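You operate a simulated robot arm through the tools that you are given. There is no shell and no other tool.

The job below is to be done with a simulated robot arm. You get a single attempt, and the scene is never put back.

TASK
Switch the printer on and set it to photo paper, wide, dots design.
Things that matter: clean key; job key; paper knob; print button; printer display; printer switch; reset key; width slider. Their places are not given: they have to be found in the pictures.

Only the result counts: the job must be done as asked and must still hold three seconds after the hand-in. Knocking over, shifting, dropping, spilling or breaking anything else fails it.

THE ROBOT
A 6-joint arm with a two-finger parallel gripper, fixed in place. Base frame: the origin is at the foot of the arm, x ahead of it, y to its left, z up; the work surface is at about z = 0.813. Lengths are in m, angles in degrees, forces in N, time in s.
With the tool pointing down near the work surface it reaches from about 0.26 to 0.68 m from the base axis. Its first joint turns from -66.0 to 66.0 degrees. Payload 2.9 kg.
The TCP is the grasp point between the finger pads, 0.03 m short of the fingertips. In the tool frame z runs along the fingers and y along their closing line. The gripper opens to 0.11 m. The fingers are 0.02 m wide and 0.01 m thick; the gripper's body (0.048 by 0.112 m) begins 0.055 m behind the TCP.
Orientation is that of the tool frame in the base frame, as [roll, pitch, yaw] about the fixed x, y, z axes, in that order (R = Rz(yaw) Ry(pitch) Rx(roll)). With the fingers straight down and closing along the base's y, the tool's x points along the base's -x, its y along +y and its z along -z.

THE INTERFACE
- The arm moves only by the tool play_rows. Its argument "deltas" is one flat list of numbers, 7 for each row, row after row: the shift along the tool's x, y, z in units of 20 mm (1.0 is 20 mm), then the turn, a rotation vector about the tool's x, y, z in units of 6 degrees (1.0 is 6 degrees), then the opening, from 0 (shut) to 1 (fully open). In form: [tx, ty, tz, wx, wy, wz, gripper, tx, ty, tz, wx, wy, wz, gripper, ...]. A call has 1 to 20 rows; each row shifts and turns the commanded pose from where the row before left it, along the tool's axes as they then stand. A call with a number of a shift or a turn outside -1 to 1 is refused whole. Rows are played at 5 a second. More than 0.05 m and 8.6 degrees between two rows, or a gripper value outside its range, and nothing of the call is played. Where a pose cannot be reached the arm comes as near as it can. A force on the tool above 70 N (or 10 N above the force at the start of the call, whichever is more), or a blocked arm, ends the call early, and 0.2 s more pass. The fingers move at their own pace (about 0.108 m/s each) and stop on an object; they squeeze with about 43 N. The grip force told is the motor's: it shows also when the fingers shut on nothing. Time passes only in rows, and 0.2 s behind the last, so rows that do not move let the fingers close. The reply holds the time, the measured pose of the TCP, the force on the tool along the base axes, the opening and the grip force, in the units named above and with some noise, with the torque about the TCP (base axes, N m) and any sound that the robot's microphone picked up, and new pictures: "pictures" is both (left out), scene, wrist or none.
- Cameras (640 x 400 px; columns grow to the right, rows downward): "scene" is fixed at [0.0789, 0.4268, 1.4105]; the picture's right is [-0.77, -0.63, 0.00], its down [-0.20, 0.24, -0.95] and it looks along [0.60, -0.74, -0.31] (base axes); focal length 335 px, centre (320, 200). "wrist" rides on the gripper at [0.072, 0.017, -0.103] in the tool frame; the picture's right is [-0.23, 0.97, 0.00], its down [-0.76, -0.18, -0.62] and it looks along [-0.61, -0.14, 0.78] (tool axes); focal length 222 px, centre (320, 200).
- pixel_to_xyz(camera, pixels): for up to 12 pixels [column, row] of the newest picture of that camera ("zoom" is the newest enlarged one), the place [x, y, z] in the base frame of the surface seen there, good to about 0.003 m. It takes no simulated time.
- enlarge(camera, box): a new picture of the part [left, top, right, bottom] of that camera's present view, enlarged. It takes no simulated time.
- hand_in(): hands the job in; it is judged then, once.

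Leave the gripper open and the arm clear of the work at the hand-in unless told otherwise.

The tools are called after ">>>" by a JSON object that holds its "method" and its "body". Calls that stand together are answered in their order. play_rows: Moves the arm, as the interface text tells. Its arguments: {"type":"object","properties":{"deltas":{"type":"array"},"pictures":{"type":"string","enum":["both","scene","wrist","none"]}},"required":["deltas"]} The other tools are called the same way: pixel_to_xyz (camera, pixels) gives the place of the surface under pixels of a picture; enlarge (camera, box) takes an enlarged picture of a part of a camera's view; hand_in () hands the job in.

At the start:

```text
time: 0.0
tool_pos: [0.3105, -0.0655, 1.3162]
tool_rot: [-179.9, 0.1, 180.0]
force: [-0.6, -0.3, 0.4]
ft_torque: [0.04, 0.0, 0.0]
gripper_width: 0.1101
grasp_force: 0.1
```

scene: 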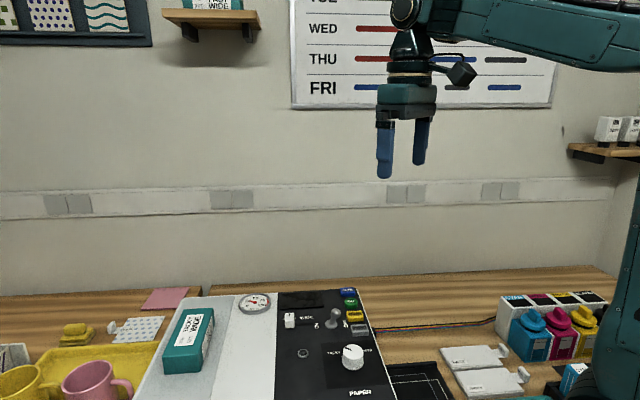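
wrist: 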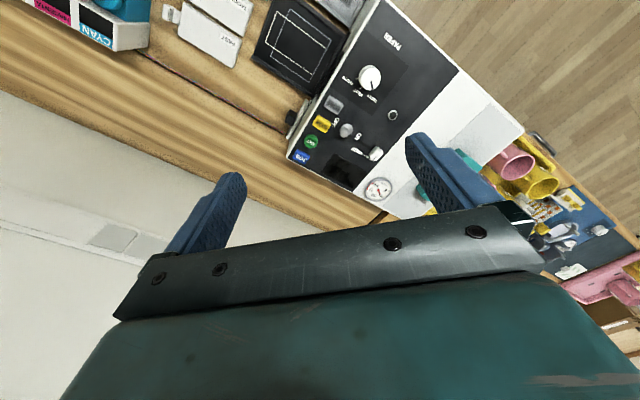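

I see the printer with a black panel in the scene picture around (330,340). I'll enlarge the panel in both cameras to read the labels.

>>> {"method": "enlarge", "body": {"camera": "scene", "box": [230, 275, 400, 400]}}

>>> {"method": "enlarge", "body": {"camera": "wrist", "box": [270, 10, 470, 210]}}

```text
3.20 times, centred on (315, 338) of scene
```

zoom: 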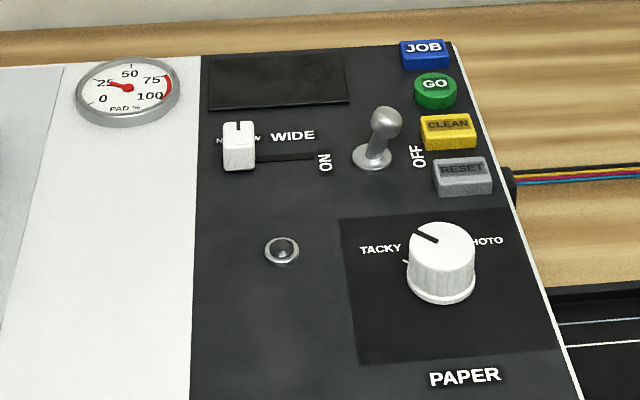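

```text
2.00 times, centred on (370, 110) of wrist
```

zoom: 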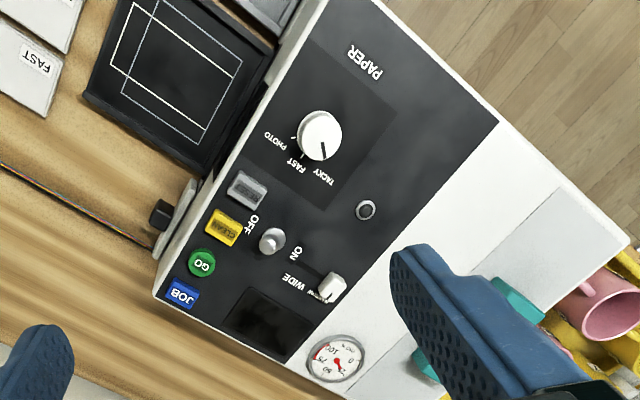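

The panel: JOB blue, GO green, CLEAN yellow, RESET grey keys, toggle with ON/OFF (leaning to OFF), slider NARROW–WIDE (at narrow), knob TACKY/FAST/PHOTO (at tacky). I'll get the positions from the wrist zoom.

>>> {"method": "pixel_to_xyz", "body": {"camera": "zoom", "pixels": [[183, 293], [201, 262], [223, 229], [248, 189], [272, 241], [333, 285], [320, 125], [325, 152], [317, 178], [297, 163], [270, 135], [270, 325]]}}

>>> {"method": "enlarge", "body": {"camera": "scene", "box": [270, 280, 390, 400]}}

```text
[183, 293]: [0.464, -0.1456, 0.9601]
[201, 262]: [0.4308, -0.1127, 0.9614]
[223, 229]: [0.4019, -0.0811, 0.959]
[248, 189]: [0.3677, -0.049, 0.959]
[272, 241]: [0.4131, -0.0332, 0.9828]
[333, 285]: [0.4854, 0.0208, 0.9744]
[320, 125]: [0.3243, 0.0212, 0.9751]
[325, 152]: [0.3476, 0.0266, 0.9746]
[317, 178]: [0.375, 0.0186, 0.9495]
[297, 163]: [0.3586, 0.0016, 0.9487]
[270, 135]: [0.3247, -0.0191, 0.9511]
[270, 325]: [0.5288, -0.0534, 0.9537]
```

```text
3.33 times, centred on (330, 340) of scene
```

zoom: 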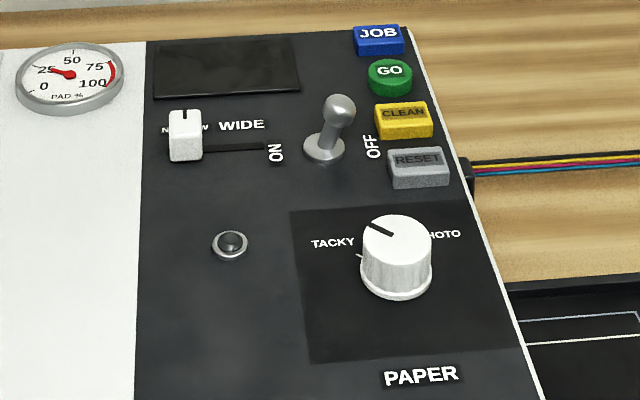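

I query more detail points in this scene zoom: knob top, pointer ends, toggle base and tip, slider handle and slot.

>>> {"method": "pixel_to_xyz", "body": {"camera": "zoom", "pixels": [[397, 238], [367, 225], [390, 234], [324, 152], [340, 103], [185, 113], [185, 150], [207, 149], [264, 146], [332, 242], [446, 234], [273, 152]]}}

>>> {"method": "pixel_to_xyz", "body": {"camera": "scene", "pixels": [[386, 384], [370, 330], [345, 294], [345, 348], [357, 348], [362, 355], [353, 365]]}}

>>> {"method": "enlarge", "body": {"camera": "wrist", "box": [325, 50, 405, 100]}}

```text
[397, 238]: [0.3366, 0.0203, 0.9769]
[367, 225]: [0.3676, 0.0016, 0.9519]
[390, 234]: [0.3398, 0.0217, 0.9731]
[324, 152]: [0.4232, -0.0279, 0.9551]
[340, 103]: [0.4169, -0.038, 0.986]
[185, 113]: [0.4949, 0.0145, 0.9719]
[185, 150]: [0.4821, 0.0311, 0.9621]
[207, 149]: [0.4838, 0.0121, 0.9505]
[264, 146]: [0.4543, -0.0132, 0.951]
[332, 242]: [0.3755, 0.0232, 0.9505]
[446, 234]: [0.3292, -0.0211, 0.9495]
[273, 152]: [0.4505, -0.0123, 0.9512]
```

```text
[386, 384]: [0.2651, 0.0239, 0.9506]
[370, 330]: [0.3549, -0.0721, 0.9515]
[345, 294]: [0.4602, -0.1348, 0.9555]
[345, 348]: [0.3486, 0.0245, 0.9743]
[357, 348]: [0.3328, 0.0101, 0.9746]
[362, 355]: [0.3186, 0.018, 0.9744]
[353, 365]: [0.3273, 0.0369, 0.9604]
```

```text
8.00 times, centred on (365, 75) of wrist
```

zoom: 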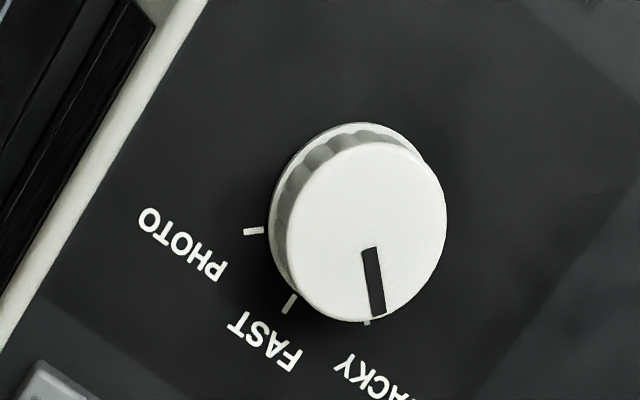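

>>> {"method": "pixel_to_xyz", "body": {"camera": "zoom", "pixels": [[248, 231], [288, 305], [366, 322], [367, 231], [371, 250], [379, 312], [292, 231], [442, 231], [367, 148], [367, 314], [180, 245], [262, 340]]}}

>>> {"method": "enlarge", "body": {"camera": "wrist", "box": [285, 80, 405, 190]}}

```text
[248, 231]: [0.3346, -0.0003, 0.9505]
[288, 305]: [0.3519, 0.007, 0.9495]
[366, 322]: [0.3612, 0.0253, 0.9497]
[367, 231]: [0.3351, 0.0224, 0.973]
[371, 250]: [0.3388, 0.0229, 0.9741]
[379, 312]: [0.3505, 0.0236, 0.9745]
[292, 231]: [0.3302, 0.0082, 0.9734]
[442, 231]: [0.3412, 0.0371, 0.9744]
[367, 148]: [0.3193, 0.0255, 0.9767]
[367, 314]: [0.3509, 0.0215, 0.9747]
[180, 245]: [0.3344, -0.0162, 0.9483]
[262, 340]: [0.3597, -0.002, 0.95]
```

```text
3.64 times, centred on (345, 135) of wrist
```

zoom: 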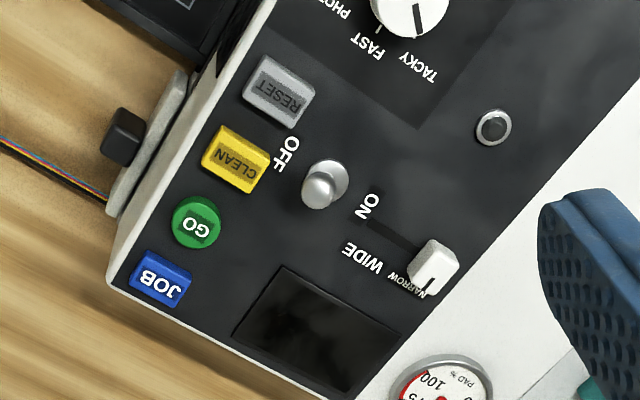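

Knob centre ≈ (0.3355, 0.0228), toggle tip ≈ (0.415, -0.036, 0.985), panel turned 45°. First I shut the gripper, yaw the tool by 45° so it lines up with the panel, and come down above the gap on the OFF side of the toggle.

>>> {"method": "play_rows", "body": {"deltas": [0, 0, 0, 0, 0, -0.9375, 0, 0, 0, 0, 0, 0, -0.9375, 0, 0, 0, 0, 0, 0, -0.9375, 0, 0, 0, 0, 0, 0, -0.9375, 0, 0, 0, 0, 0, 0, -0.9375, 0, 0, 0, 0, 0, 0, -0.9375, 0, 0, 0, 0, 0, 0, -0.9375, 0, 0, 0, 0, 0, 0, -0.9375, 0, -0.278, -0.221, 1, 0, 0, 0, 0, -0.278, -0.221, 1, 0, 0, 0, 0, -0.278, -0.221, 1, 0, 0, 0, 0, -0.278, -0.221, 1, 0, 0, 0, 0, -0.278, -0.221, 1, 0, 0, 0, 0, -0.278, -0.221, 1, 0, 0, 0, 0, -0.278, -0.221, 1, 0, 0, 0, 0, -0.278, -0.221, 1, 0, 0, 0, 0, -0.278, -0.221, 1, 0, 0, 0, 0, -0.278, -0.221, 1, 0, 0, 0, 0, -0.278, -0.221, 1, 0, 0, 0, 0, -0.278, -0.221, 1, 0, 0, 0, 0]}}

```text
time: 4.2
tool_pos: [0.3951, -0.0571, 1.0766]
tool_rot: [179.9, 0.0, -135.0]
force: [0.1, 0.0, 0.4]
ft_torque: [0.0, -0.01, -0.01]
gripper_width: 0.0
grasp_force: 37.6
```

scene: 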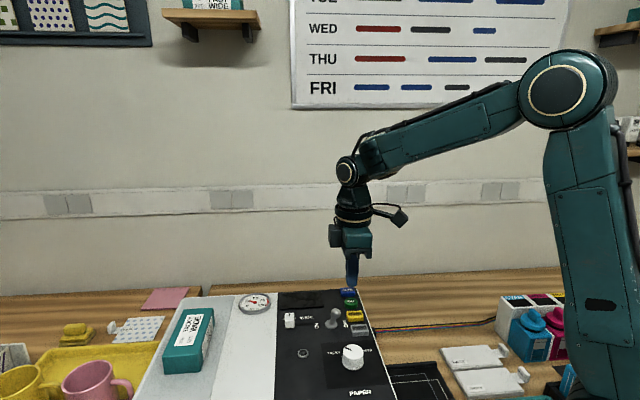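
wrist: 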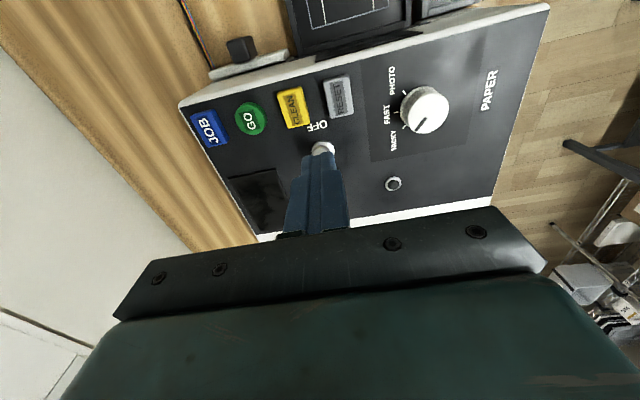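

The closed fingers are above the gap right of the toggle. I lower to fingertip height ≈ 0.970 (above the keys at 0.960) and check before pushing.

>>> {"method": "play_rows", "body": {"deltas": [0, 0, 0.957, 0, 0, 0, 0, 0, 0, 0.957, 0, 0, 0, 0, 0, 0, 0.957, 0, 0, 0, 0, 0, 0, 0.957, 0, 0, 0, 0]}}

>>> {"method": "enlarge", "body": {"camera": "scene", "box": [270, 280, 390, 400]}}

```text
time: 5.2
tool_pos: [0.3945, -0.0565, 0.9991]
tool_rot: [180.0, 0.1, -134.9]
force: [-0.1, 0.2, -0.1]
ft_torque: [-0.02, -0.01, 0.03]
gripper_width: 0.0
grasp_force: 37.6
```

scene: 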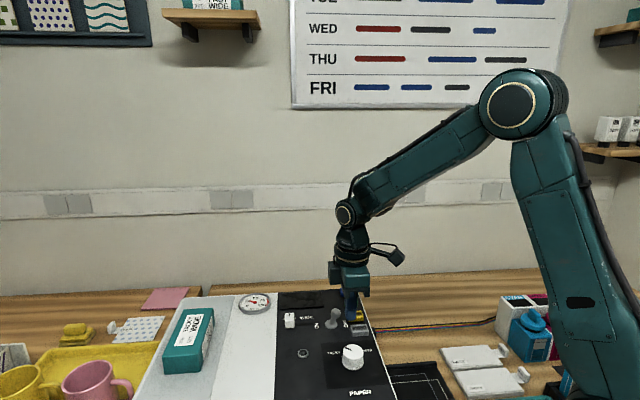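
wrist: 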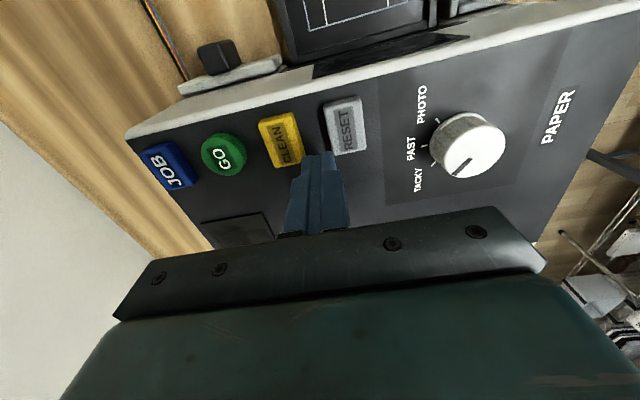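

```text
3.33 times, centred on (330, 340) of scene
```

zoom: 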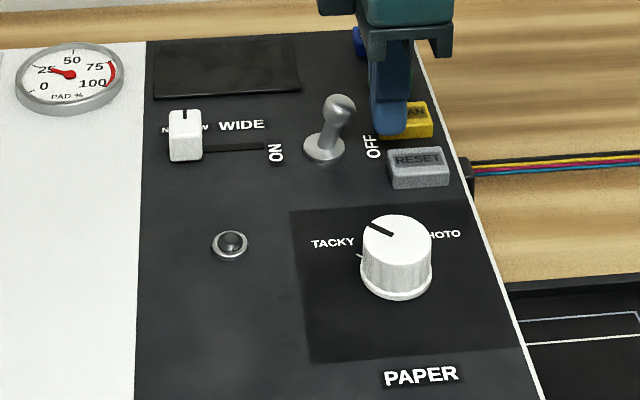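

The fingers stand right of the toggle, above the keys. Now I push towards ON (tool -x) by about 36 mm.

>>> {"method": "play_rows", "body": {"deltas": [-0.3, 0, 0, 0, 0, 0, 0, -0.3, 0, 0, 0, 0, 0, 0, -0.3, 0, 0, 0, 0, 0, 0, -0.3, 0, 0, 0, 0, 0, 0, -0.3, 0, 0, 0, 0, 0, 0, -0.3, 0, 0, 0, 0, 0, 0]}}

>>> {"method": "enlarge", "body": {"camera": "scene", "box": [270, 280, 390, 400]}}

```text
time: 6.6
tool_pos: [0.4149, -0.0361, 1.0002]
tool_rot: [179.7, -1.1, -135.9]
force: [-45.9, -40.8, 23.0]
ft_torque: [-1.2, 0.79, -0.16]
gripper_width: 0.0
grasp_force: 37.3
heard: click
```

scene: 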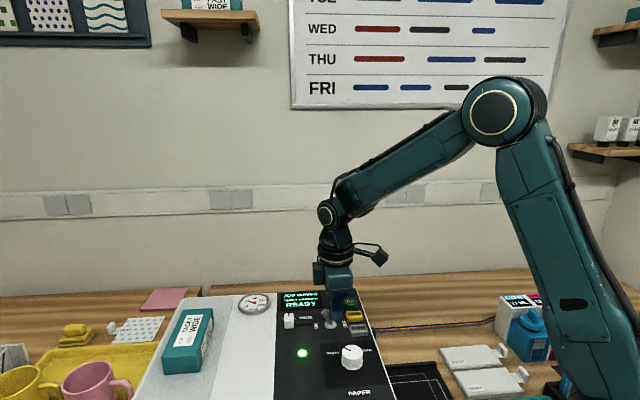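
wrist: 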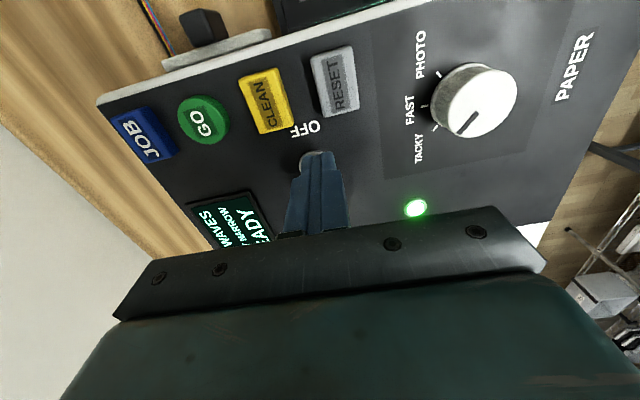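

```text
3.33 times, centred on (330, 340) of scene
```

zoom: 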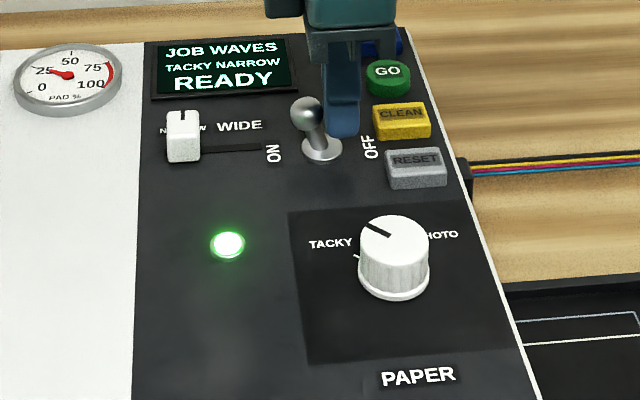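

It clicked: the lamp is green and the display reads JOB WAVES / TACKY NARROW / READY. The push force got high (~60 N), so I back off and rise, then check the panel.

>>> {"method": "play_rows", "body": {"deltas": [0.5, 0, 0, 0, 0, 0, 0, 0.5, 0, 0, 0, 0, 0, 0, 0, 0, -1, 0, 0, 0, 0, 0, 0, -1, 0, 0, 0, 0, 0, 0, -1, 0, 0, 0, 0]}}

>>> {"method": "enlarge", "body": {"camera": "scene", "box": [270, 280, 390, 400]}}

```text
time: 7.8
tool_pos: [0.4061, -0.043, 1.0598]
tool_rot: [180.0, 0.0, -135.0]
force: [0.1, -0.2, -0.4]
ft_torque: [0.02, -0.02, 0.01]
gripper_width: 0.0
grasp_force: 37.4
```

scene: 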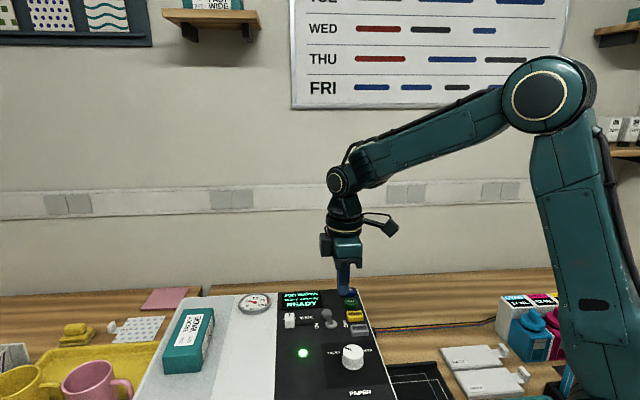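
wrist: 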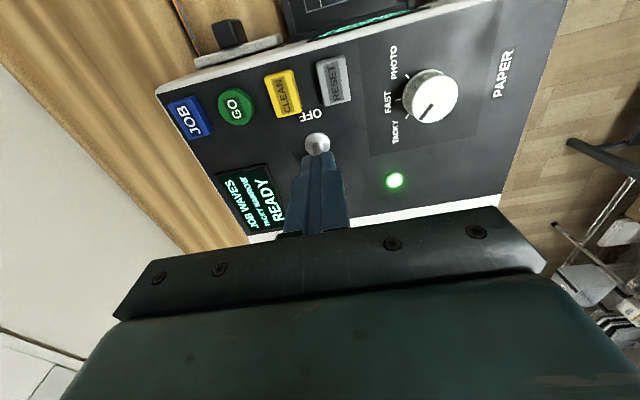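

```text
3.33 times, centred on (330, 340) of scene
```

zoom: 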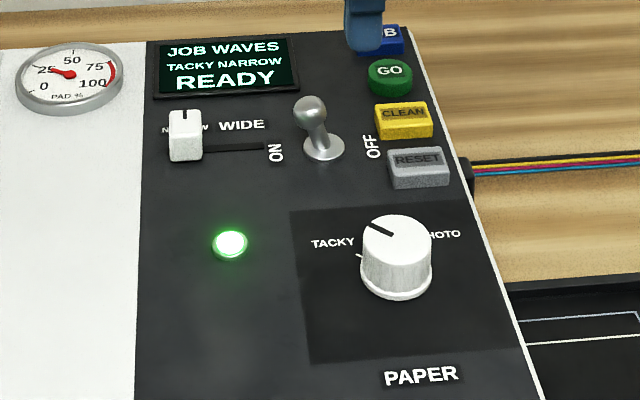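

The panel is back exactly in place and the toggle stays ON. Next the slider: I query its handle edges and slot end, plus the keys.

>>> {"method": "pixel_to_xyz", "body": {"camera": "zoom", "pixels": [[172, 118], [198, 118], [185, 121], [185, 130], [172, 140], [199, 140], [172, 158], [199, 158], [263, 147], [310, 107], [300, 107], [324, 150]]}}

>>> {"method": "enlarge", "body": {"camera": "scene", "box": [280, 300, 340, 340]}}

```text
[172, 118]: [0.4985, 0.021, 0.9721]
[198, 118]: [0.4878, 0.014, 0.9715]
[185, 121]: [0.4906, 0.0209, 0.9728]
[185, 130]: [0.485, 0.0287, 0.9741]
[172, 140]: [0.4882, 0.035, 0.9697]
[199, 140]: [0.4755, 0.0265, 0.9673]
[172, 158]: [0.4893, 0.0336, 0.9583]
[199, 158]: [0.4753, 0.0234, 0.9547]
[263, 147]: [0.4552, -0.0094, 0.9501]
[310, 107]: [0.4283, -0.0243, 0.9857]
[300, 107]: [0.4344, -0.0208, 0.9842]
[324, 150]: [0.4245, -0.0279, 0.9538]
```

```text
10.00 times, centred on (310, 320) of scene
```

zoom: 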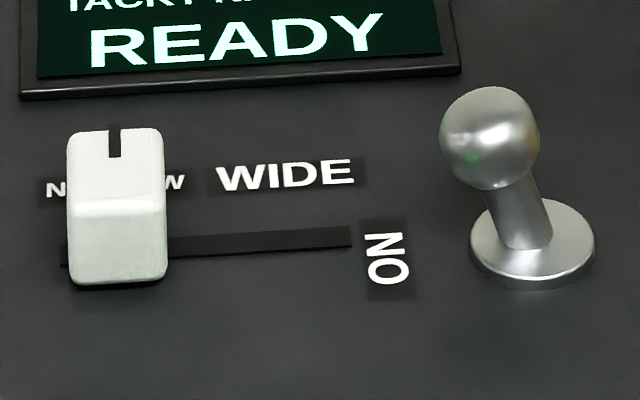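

Handle spans about 17 mm, centred ~(0.49, 0.023). I check the gauge's position to be sure the fingers clear it.

>>> {"method": "pixel_to_xyz", "body": {"camera": "scene", "pixels": [[270, 302], [260, 311], [246, 311], [255, 302], [290, 345]]}}

>>> {"method": "play_rows", "body": {"deltas": [-0.864, -0.0775, 0, 0, 0, 0, 0, -0.864, -0.0775, 0, 0, 0, 0, 0, -0.864, -0.0775, 0, 0, 0, 0, 0, -0.864, -0.0775, 0, 0, 0, 0, 0, -0.864, -0.0775, 0, 0, 0, 0, 0, -0.864, -0.0775, 0, 0, 0, 0, 0, -0.864, -0.0775, 0, 0, 0, 0, 0, -0.864, -0.0775, 0, 0, 0, 0, 0]}}

>>> {"method": "enlarge", "body": {"camera": "scene", "box": [220, 260, 370, 360]}}

```text
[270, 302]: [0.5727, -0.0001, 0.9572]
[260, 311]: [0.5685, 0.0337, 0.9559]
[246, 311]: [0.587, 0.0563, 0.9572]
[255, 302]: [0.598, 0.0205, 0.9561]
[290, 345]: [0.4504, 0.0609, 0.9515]
```

```text
time: 9.6
tool_pos: [0.5146, 0.0468, 1.0595]
tool_rot: [-180.0, 0.0, -135.2]
force: [-0.2, -0.3, -0.4]
ft_torque: [0.04, 0.02, -0.01]
gripper_width: 0.0001
grasp_force: 37.1
```

scene: 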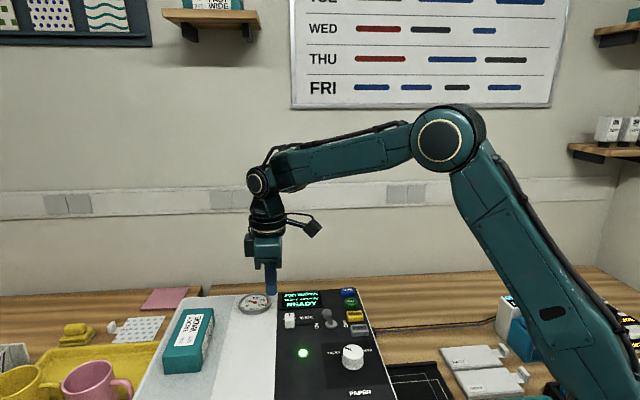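
wrist: 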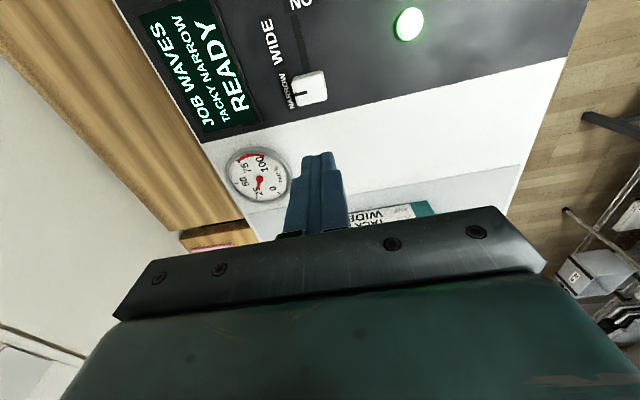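

```text
4.00 times, centred on (295, 310) of scene
```

zoom: 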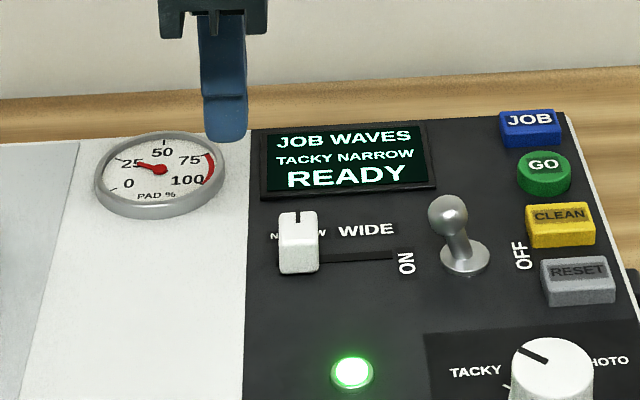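

The fingers clear the gauge and the handle. I lower beside the handle's left face, to fingertip height ≈ 0.957.

>>> {"method": "play_rows", "body": {"deltas": [0, 0, 0.9, 0, 0, 0, 0, 0, 0, 0.9, 0, 0, 0, 0, 0, 0, 0.9, 0, 0, 0, 0, 0, 0, 0.9, 0, 0, 0, 0], "pictures": "wrist"}}

>>> {"method": "enlarge", "body": {"camera": "scene", "box": [220, 260, 370, 360]}}

```text
time: 10.6
tool_pos: [0.5138, 0.0447, 0.9876]
tool_rot: [180.0, -0.1, -135.0]
force: [0.6, 0.8, -0.5]
ft_torque: [-0.02, 0.02, 0.02]
gripper_width: 0.0002
grasp_force: 36.7
```

wrist: 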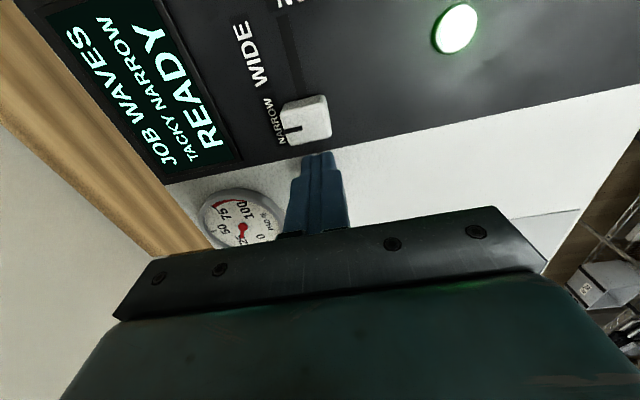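

```text
4.00 times, centred on (295, 310) of scene
```

zoom: 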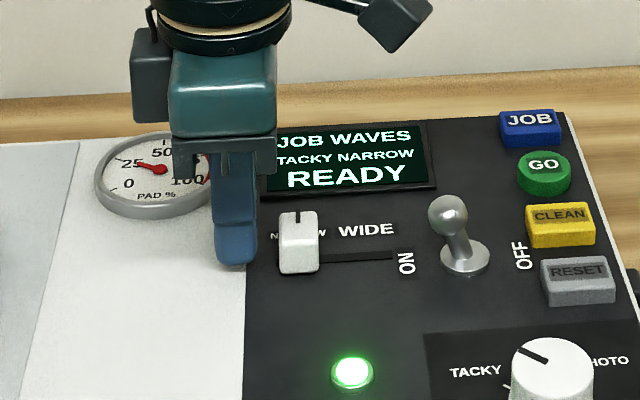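

Well aligned. I push right (tool +x) ~45 mm in small steps, then check.

>>> {"method": "play_rows", "body": {"deltas": [0.3, 0, 0, 0, 0, 0, 0, 0.3, 0, 0, 0, 0, 0, 0, 0.3, 0, 0, 0, 0, 0, 0, 0.3, 0, 0, 0, 0, 0, 0, 0.3, 0, 0, 0, 0, 0, 0, 0.3, 0, 0, 0, 0, 0, 0, 0.3, 0, 0, 0, 0, 0, 0, 0.2, 0, 0, 0, 0, 0, 0], "pictures": "scene"}}

>>> {"method": "enlarge", "body": {"camera": "scene", "box": [220, 260, 370, 360]}}

```text
time: 12.4
tool_pos: [0.4812, 0.0114, 0.9887]
tool_rot: [-180.0, 0.0, -135.0]
force: [0.6, -0.6, -0.3]
ft_torque: [0.02, 0.0, 0.02]
gripper_width: 0.0001
grasp_force: 37.9
```

scene: 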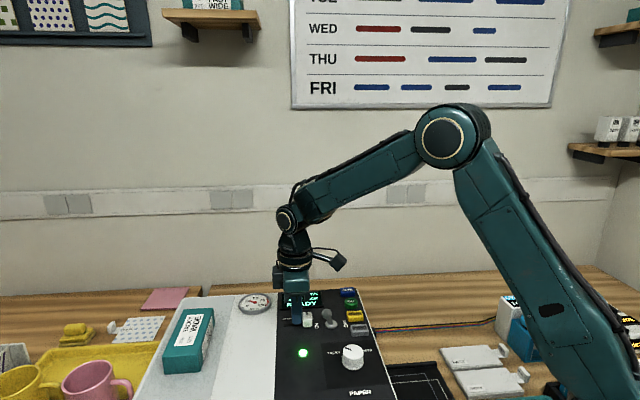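

```text
4.00 times, centred on (295, 310) of scene
```

zoom: 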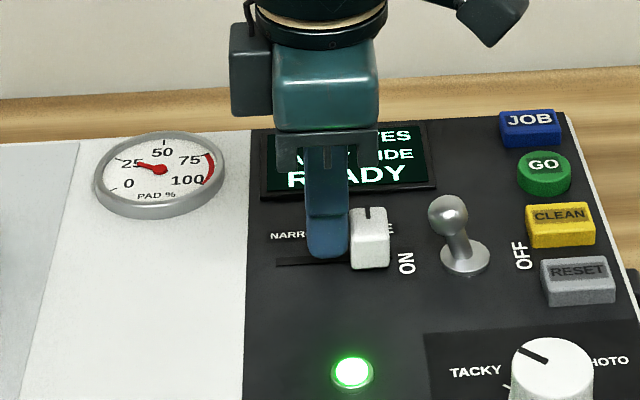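

The display already shows "...WIDE". I nudge a little further in small steps to reach the end stop.

>>> {"method": "play_rows", "body": {"deltas": [0.12, 0, 0, 0, 0, 0, 0, 0.12, 0, 0, 0, 0, 0, 0], "pictures": "scene"}}

>>> {"method": "enlarge", "body": {"camera": "scene", "box": [220, 260, 370, 360]}}

```text
time: 13.0
tool_pos: [0.479, 0.0111, 0.9881]
tool_rot: [-179.8, 0.4, -134.7]
force: [16.8, 15.6, -10.3]
ft_torque: [0.23, -0.45, -0.07]
gripper_width: 0.0001
grasp_force: 37.1
```

scene: 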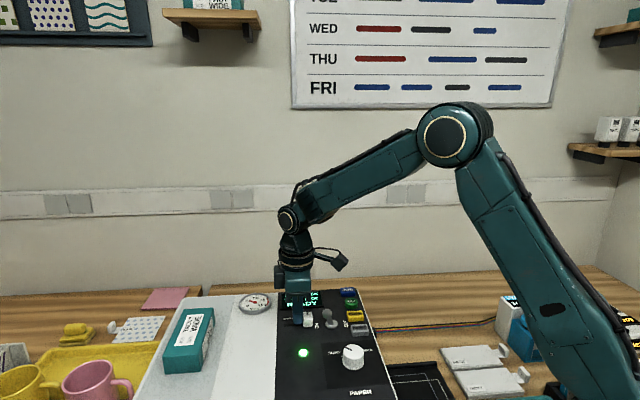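

```text
4.00 times, centred on (295, 310) of scene
```

zoom: 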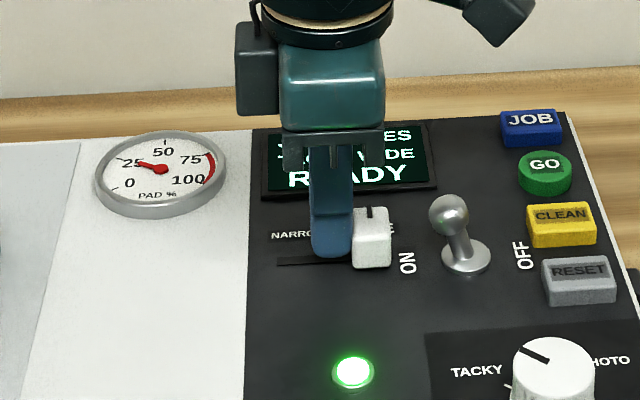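

End stop reached (~23 N). I back off, rise, and open the gripper for the knob.

>>> {"method": "play_rows", "body": {"deltas": [-0.5, 0, 0, 0, 0, 0, 0, 0, 0, -1, 0, 0, 0, 0, 0, 0, -1, 0, 0, 0, 0, 0, 0, -1, 0, 0, 0, 0, 0, 0, -1, 0, 0, 0, 0.6, 0, 0, 0, 0, 0, 0, 0.6]}}

>>> {"method": "enlarge", "body": {"camera": "scene", "box": [270, 280, 390, 400]}}

```text
time: 14.4
tool_pos: [0.4851, 0.0163, 1.0681]
tool_rot: [180.0, 0.0, -135.0]
force: [-0.5, 0.6, -0.1]
ft_torque: [0.03, 0.0, -0.02]
gripper_width: 0.0661
grasp_force: 0.1
```

scene: 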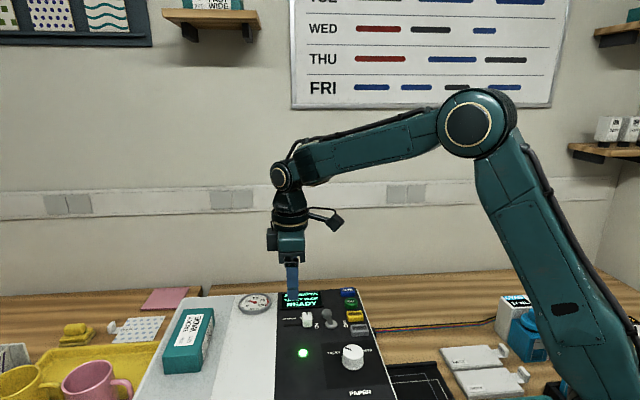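
wrist: 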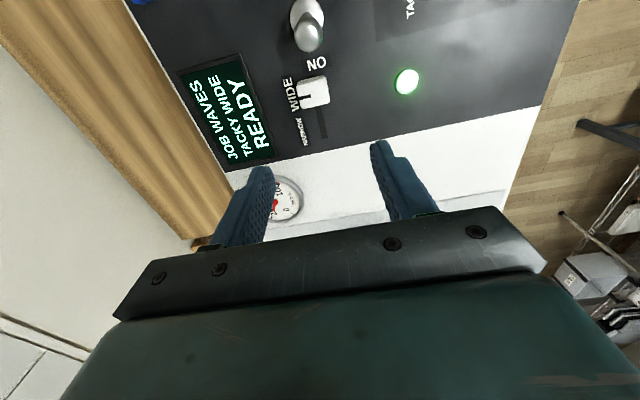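

```text
3.33 times, centred on (330, 340) of scene
```

zoom: 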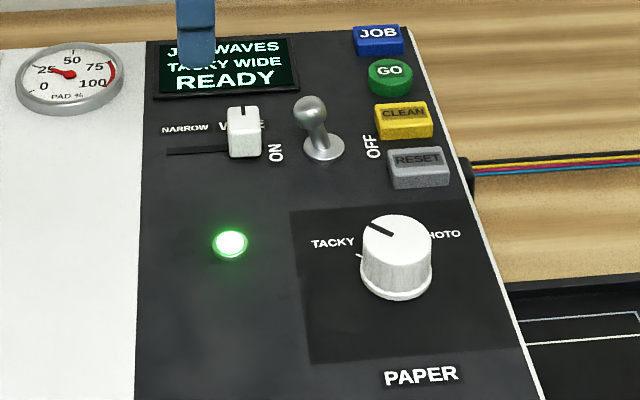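

Display reads TACKY WIDE. I move above the knob (0.3355, 0.0228) at this height.

>>> {"method": "play_rows", "body": {"deltas": [0.723, 0.789, 0, 0, 0, 0, 0.6, 0.723, 0.789, 0, 0, 0, 0, 0.6, 0.723, 0.789, 0, 0, 0, 0, 0.6, 0.723, 0.789, 0, 0, 0, 0, 0.6, 0.723, 0.789, 0, 0, 0, 0, 0.6, 0.723, 0.789, 0, 0, 0, 0, 0.6, 0.723, 0.789, 0, 0, 0, 0, 0.6, 0, 0, 0, 0, 0, 0, 0.6]}}

>>> {"method": "enlarge", "body": {"camera": "scene", "box": [270, 280, 390, 400]}}

```text
time: 16.2
tool_pos: [0.3355, 0.0223, 1.0681]
tool_rot: [179.9, 0.0, -135.1]
force: [0.7, -0.1, -0.2]
ft_torque: [-0.01, 0.0, 0.02]
gripper_width: 0.0661
grasp_force: 0.0
```

scene: 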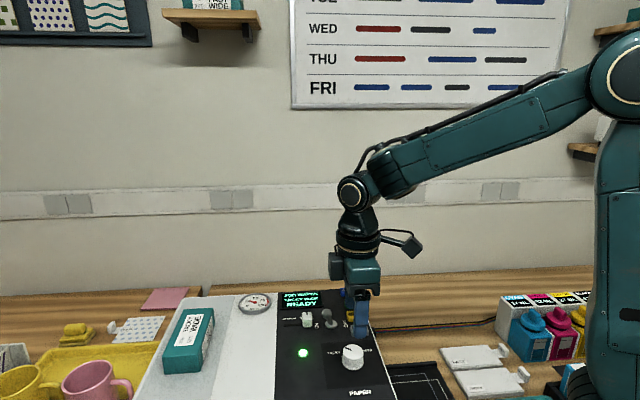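
wrist: 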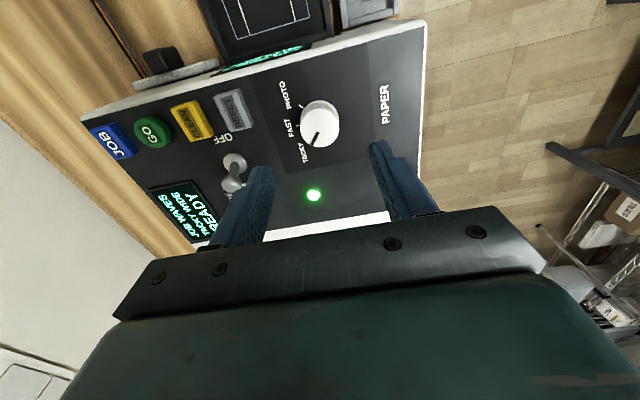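

```text
3.33 times, centred on (330, 340) of scene
```

zoom: 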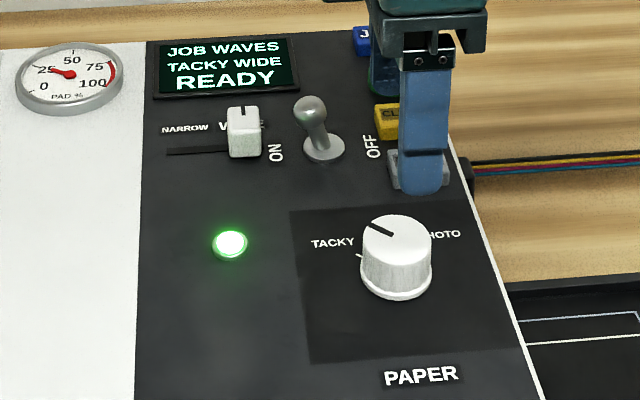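

Position is right. I go down so the fingertips reach ≈ 0.957, fingers on either side of the knob.

>>> {"method": "play_rows", "body": {"deltas": [0, 0, 0.8, 0, 0, 0, 0.6, 0, 0, 0.8, 0, 0, 0, 0.6, 0, 0, 0.8, 0, 0, 0, 0.6, 0, 0, 0.8, 0, 0, 0, 0.6, 0, 0, 0.8, 0, 0, 0, 0.6]}}

>>> {"method": "enlarge", "body": {"camera": "scene", "box": [270, 280, 390, 400]}}

```text
time: 17.4
tool_pos: [0.3351, 0.0216, 0.9873]
tool_rot: [-179.9, -0.1, -135.0]
force: [0.0, 0.6, -0.9]
ft_torque: [0.0, 0.02, -0.01]
gripper_width: 0.0658
grasp_force: 0.0
```

scene: 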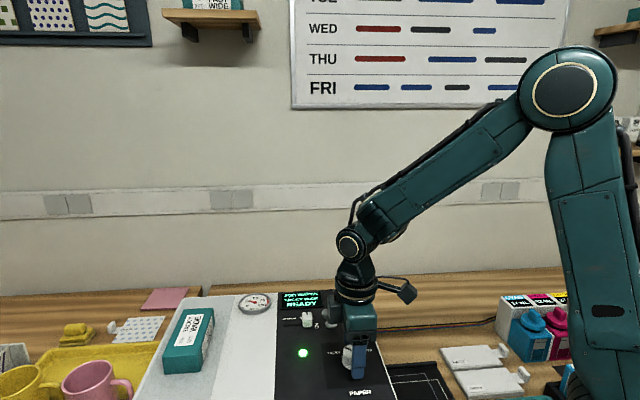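
wrist: 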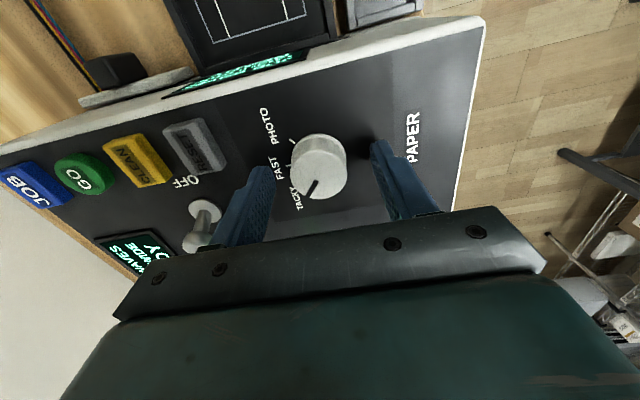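

```text
3.33 times, centred on (330, 340) of scene
```

zoom: 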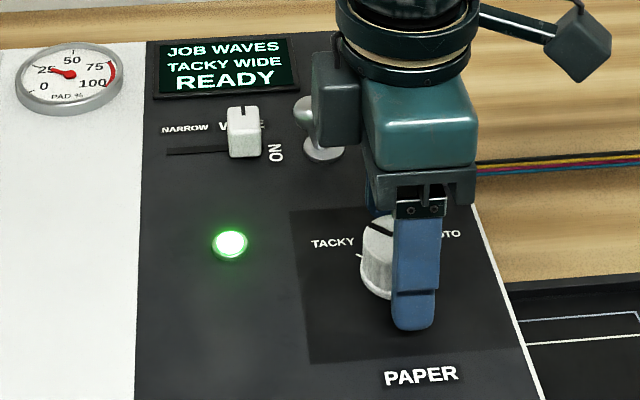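

I check the knob centring between the fingers by measuring finger and knob points.

>>> {"method": "pixel_to_xyz", "body": {"camera": "zoom", "pixels": [[397, 315], [415, 315], [433, 315], [397, 280], [415, 280], [433, 280], [365, 250], [365, 275], [380, 240], [380, 275]]}}

>>> {"method": "pixel_to_xyz", "body": {"camera": "wrist", "pixels": [[318, 140], [318, 155], [320, 175], [296, 158], [340, 155], [318, 192], [265, 175], [378, 150], [295, 190], [345, 175]]}}

```text
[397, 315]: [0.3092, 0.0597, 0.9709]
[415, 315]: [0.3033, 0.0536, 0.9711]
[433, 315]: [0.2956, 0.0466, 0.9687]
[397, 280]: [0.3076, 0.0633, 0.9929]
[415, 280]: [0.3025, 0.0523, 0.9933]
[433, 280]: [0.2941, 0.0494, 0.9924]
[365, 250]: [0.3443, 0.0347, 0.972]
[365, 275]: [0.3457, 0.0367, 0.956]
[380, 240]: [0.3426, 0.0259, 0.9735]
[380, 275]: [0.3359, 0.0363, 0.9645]
```

```text
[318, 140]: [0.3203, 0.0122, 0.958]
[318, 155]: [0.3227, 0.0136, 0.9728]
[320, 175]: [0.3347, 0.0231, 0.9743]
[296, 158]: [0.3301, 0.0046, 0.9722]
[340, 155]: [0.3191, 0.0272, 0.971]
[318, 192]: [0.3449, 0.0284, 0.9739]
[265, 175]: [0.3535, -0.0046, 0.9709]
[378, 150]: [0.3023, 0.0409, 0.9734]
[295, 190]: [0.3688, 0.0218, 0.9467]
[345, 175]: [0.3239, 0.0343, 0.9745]
```

The knob centre and TCP agree within ~1–2 mm. I close on the knob.

>>> {"method": "play_rows", "body": {"deltas": [0, 0, 0, 0, 0, 0, 0.25, 0, 0, 0, 0, 0, 0, 0.15, 0, 0, 0, 0, 0, 0, 0.15], "pictures": "none"}}

```text
time: 18.2
tool_pos: [0.3361, 0.0212, 0.9866]
tool_rot: [-180.0, -0.1, -135.1]
force: [5.8, -8.7, -9.2]
ft_torque: [0.33, -0.24, 0.01]
gripper_width: 0.0353
grasp_force: 44.6
```

Gripped (35 mm). Now I turn clockwise seen from above (positive about tool z), 45° first, with a sub-mm centring shift, and read the display.

>>> {"method": "play_rows", "body": {"deltas": [0, -0.03, 0, 0, 0, 0, 0.15, 0, 0, 0, 0, 0, 0.75, 0.15, 0, 0, 0, 0, 0, 0.75, 0.15, 0, 0, 0, 0, 0, 0.75, 0.15, 0, 0, 0, 0, 0, 0.75, 0.15, 0, 0, 0, 0, 0, 0.75, 0.15, 0, 0, 0, 0, 0, 0.75, 0.15, 0, 0, 0, 0, 0, 0.75, 0.15, 0, 0, 0, 0, 0, 0.75, 0.15, 0, 0, 0, 0, 0, 0.75, 0.15, 0, 0, 0, 0, 0, 0.75, 0.15]}}

>>> {"method": "enlarge", "body": {"camera": "scene", "box": [270, 280, 390, 400]}}

```text
time: 20.6
tool_pos: [0.3358, 0.0217, 0.987]
tool_rot: [-180.0, 0.0, -180.0]
force: [9.6, 0.9, -3.9]
ft_torque: [-0.19, 0.85, -0.07]
gripper_width: 0.0354
grasp_force: 45.3
```

scene: 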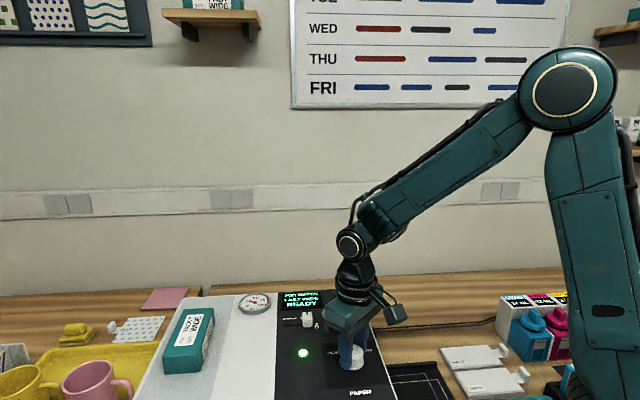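
wrist: 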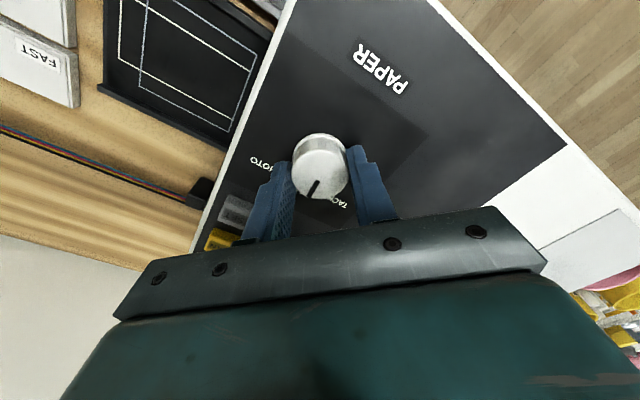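

```text
3.33 times, centred on (330, 340) of scene
```

zoom: 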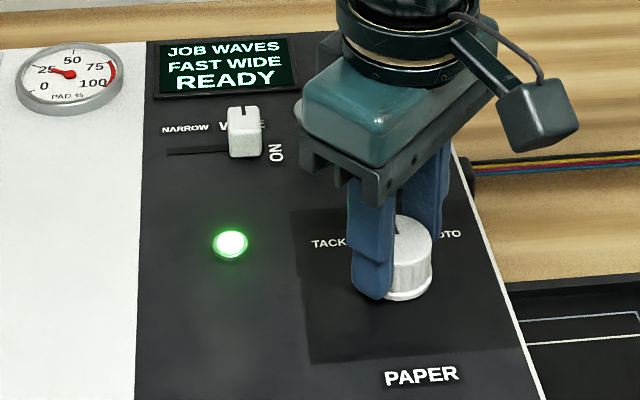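

Display reads FAST WIDE after 45°. I turn another 45°.

>>> {"method": "play_rows", "body": {"deltas": [0, 0, 0, 0, 0, 0.75, 0.15, 0, 0, 0, 0, 0, 0.75, 0.15, 0, 0, 0, 0, 0, 0.75, 0.15, 0, 0, 0, 0, 0, 0.75, 0.15, 0, 0, 0, 0, 0, 0.75, 0.15, 0, 0, 0, 0, 0, 0.75, 0.15, 0, 0, 0, 0, 0, 0.75, 0.15, 0, 0, 0, 0, 0, 0.75, 0.15, 0, 0, 0, 0, 0, 0.75, 0.15, 0, 0, 0, 0, 0, 0.75, 0.15]}}

>>> {"method": "enlarge", "body": {"camera": "scene", "box": [270, 280, 390, 400]}}

>>> {"method": "enlarge", "body": {"camera": "wrist", "box": [240, 110, 400, 210]}}

```text
time: 22.8
tool_pos: [0.3354, 0.0219, 0.9877]
tool_rot: [180.0, -0.1, 134.9]
force: [2.9, 8.8, -15.1]
ft_torque: [1.06, 0.23, -0.02]
gripper_width: 0.0355
grasp_force: 44.9
```

scene: 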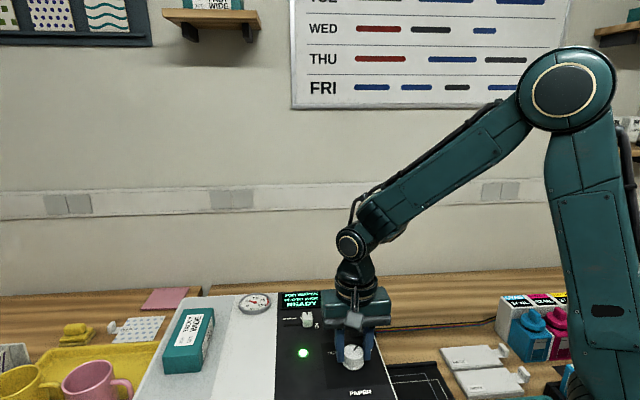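
wrist: 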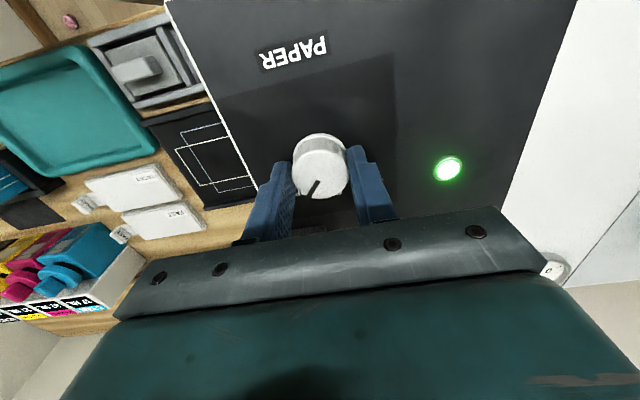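

```text
3.33 times, centred on (330, 340) of scene
```

zoom: 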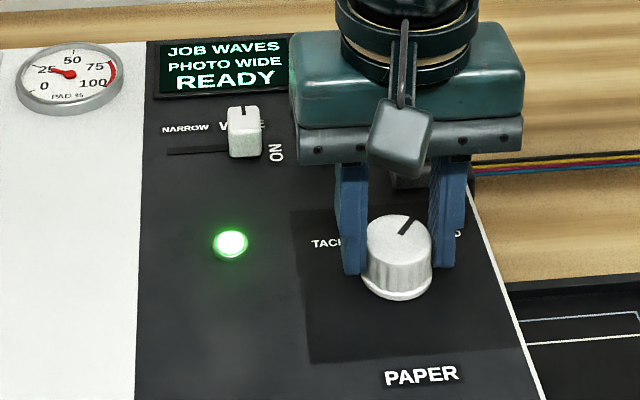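

```text
4.00 times, centred on (320, 160) of wrist
```

zoom: 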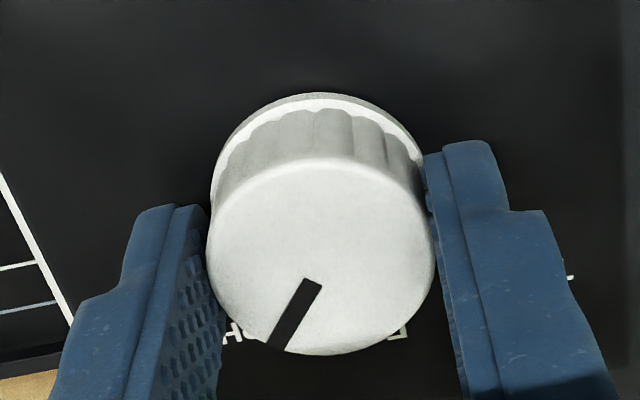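

Display: PHOTO WIDE. I release the knob and rise.

>>> {"method": "play_rows", "body": {"deltas": [0, 0, 0, 0, 0, 0, 0.5, 0, 0, 0, 0, 0, 0, 0.6, 0, 0, 0, 0, 0, 0, 0.6, 0, 0, -1, 0, 0, 0, 0.6, 0, 0, -1, 0, 0, 0, 0.6, 0, 0, -1, 0, 0, 0, 0.6, 0, 0, -1, 0, 0, 0, 0.6, 0, 0, 0, 0, 0, 0, 0]}}

>>> {"method": "enlarge", "body": {"camera": "scene", "box": [270, 280, 390, 400]}}

```text
time: 24.6
tool_pos: [0.3357, 0.0216, 1.0676]
tool_rot: [180.0, 0.0, 135.0]
force: [0.7, 0.0, 0.5]
ft_torque: [0.01, -0.02, -0.01]
gripper_width: 0.0002
grasp_force: 17.8
```

scene: 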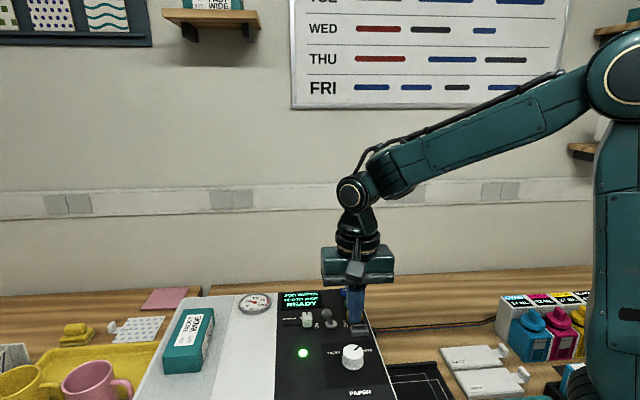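
wrist: 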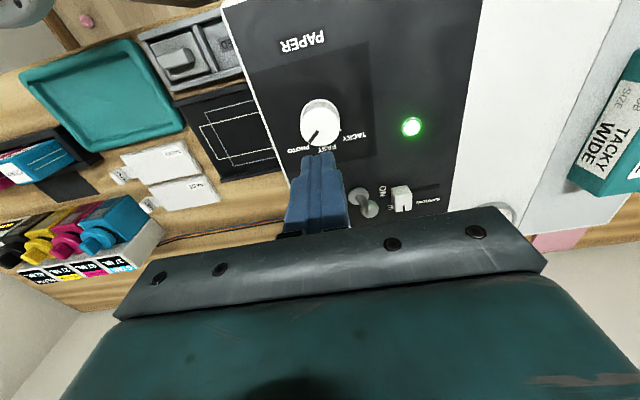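

```text
3.33 times, centred on (330, 340) of scene
```

zoom: 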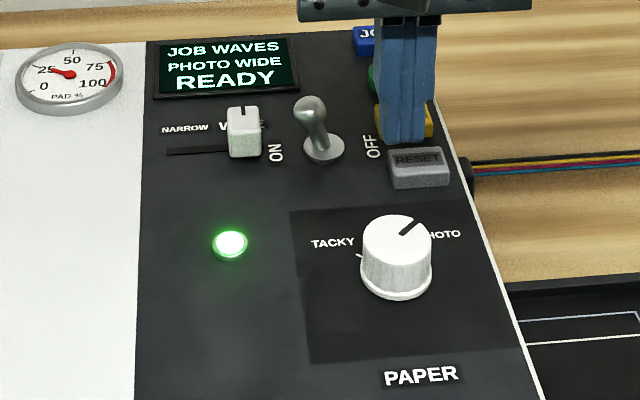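

Everything holds: PHOTO WIDE, toggle ON. Remaining is the design: JOB currently WAVES. I move the closed fingers above the JOB key at about (0.464, -0.146).

>>> {"method": "play_rows", "body": {"deltas": [-0.871, -0.115, 0, 0, 0, 0, 0, -0.871, -0.115, 0, 0, 0, 0, 0, -0.871, -0.115, 0, 0, 0, 0, 0, -0.871, -0.115, 0, 0, 0, 0, 0, -0.871, -0.115, 0, 0, 0, 0, 0, -0.871, -0.115, 0, 0, 0, 0, 0, -0.871, -0.115, 0, 0, 0, 0, 0, -0.871, -0.115, 0, 0, 0, 0, 0, -0.871, -0.115, 0, 0, 0, 0, 0, -0.871, -0.115, 0, 0, 0, 0, 0, -0.871, -0.115, 0, 0, 0, 0, 0, -0.871, -0.115, 0, 0, 0, 0, 0, 0, 0, 0, 0, 0, 0, 0]}}

>>> {"method": "enlarge", "body": {"camera": "scene", "box": [270, 240, 390, 360]}}

>>> {"method": "enlarge", "body": {"camera": "wrist", "box": [240, 110, 400, 210]}}

```text
time: 27.4
tool_pos: [0.4642, -0.145, 1.0684]
tool_rot: [180.0, 0.0, 134.9]
force: [-0.3, -0.4, 0.7]
ft_torque: [0.01, 0.0, -0.01]
gripper_width: 0.0
grasp_force: 37.6
```

scene: 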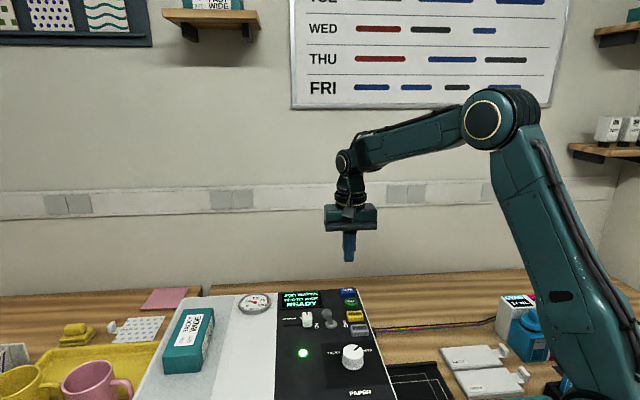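
wrist: 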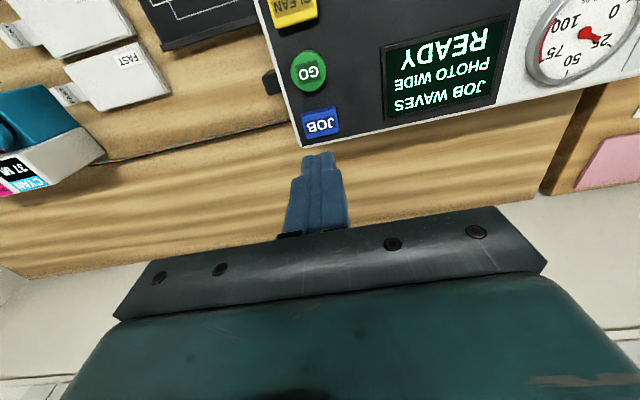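

```text
3.33 times, centred on (330, 300) of scene
```

zoom: 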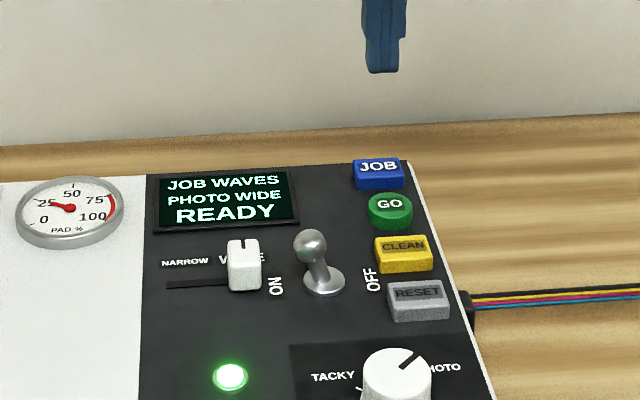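

```text
4.00 times, centred on (320, 160) of wrist
```

zoom: 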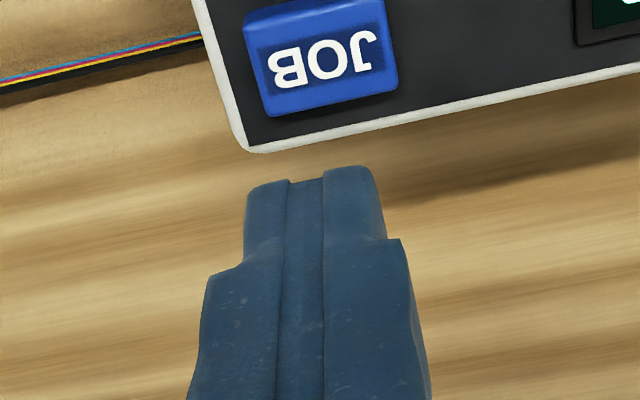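

I measure the JOB key and GO key tops from this wrist view.

>>> {"method": "pixel_to_xyz", "body": {"camera": "zoom", "pixels": [[320, 55], [256, 30], [378, 8], [272, 98], [390, 75], [320, 90], [315, 15]]}}

>>> {"method": "pixel_to_xyz", "body": {"camera": "wrist", "pixels": [[309, 70], [322, 123]]}}

```text
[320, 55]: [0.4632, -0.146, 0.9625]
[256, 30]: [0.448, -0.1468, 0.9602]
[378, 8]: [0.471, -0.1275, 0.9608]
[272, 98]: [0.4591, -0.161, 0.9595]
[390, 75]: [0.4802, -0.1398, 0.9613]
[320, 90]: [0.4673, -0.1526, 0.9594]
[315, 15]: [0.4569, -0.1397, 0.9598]
```

```text
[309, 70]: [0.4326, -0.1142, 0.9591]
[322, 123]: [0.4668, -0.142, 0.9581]
```

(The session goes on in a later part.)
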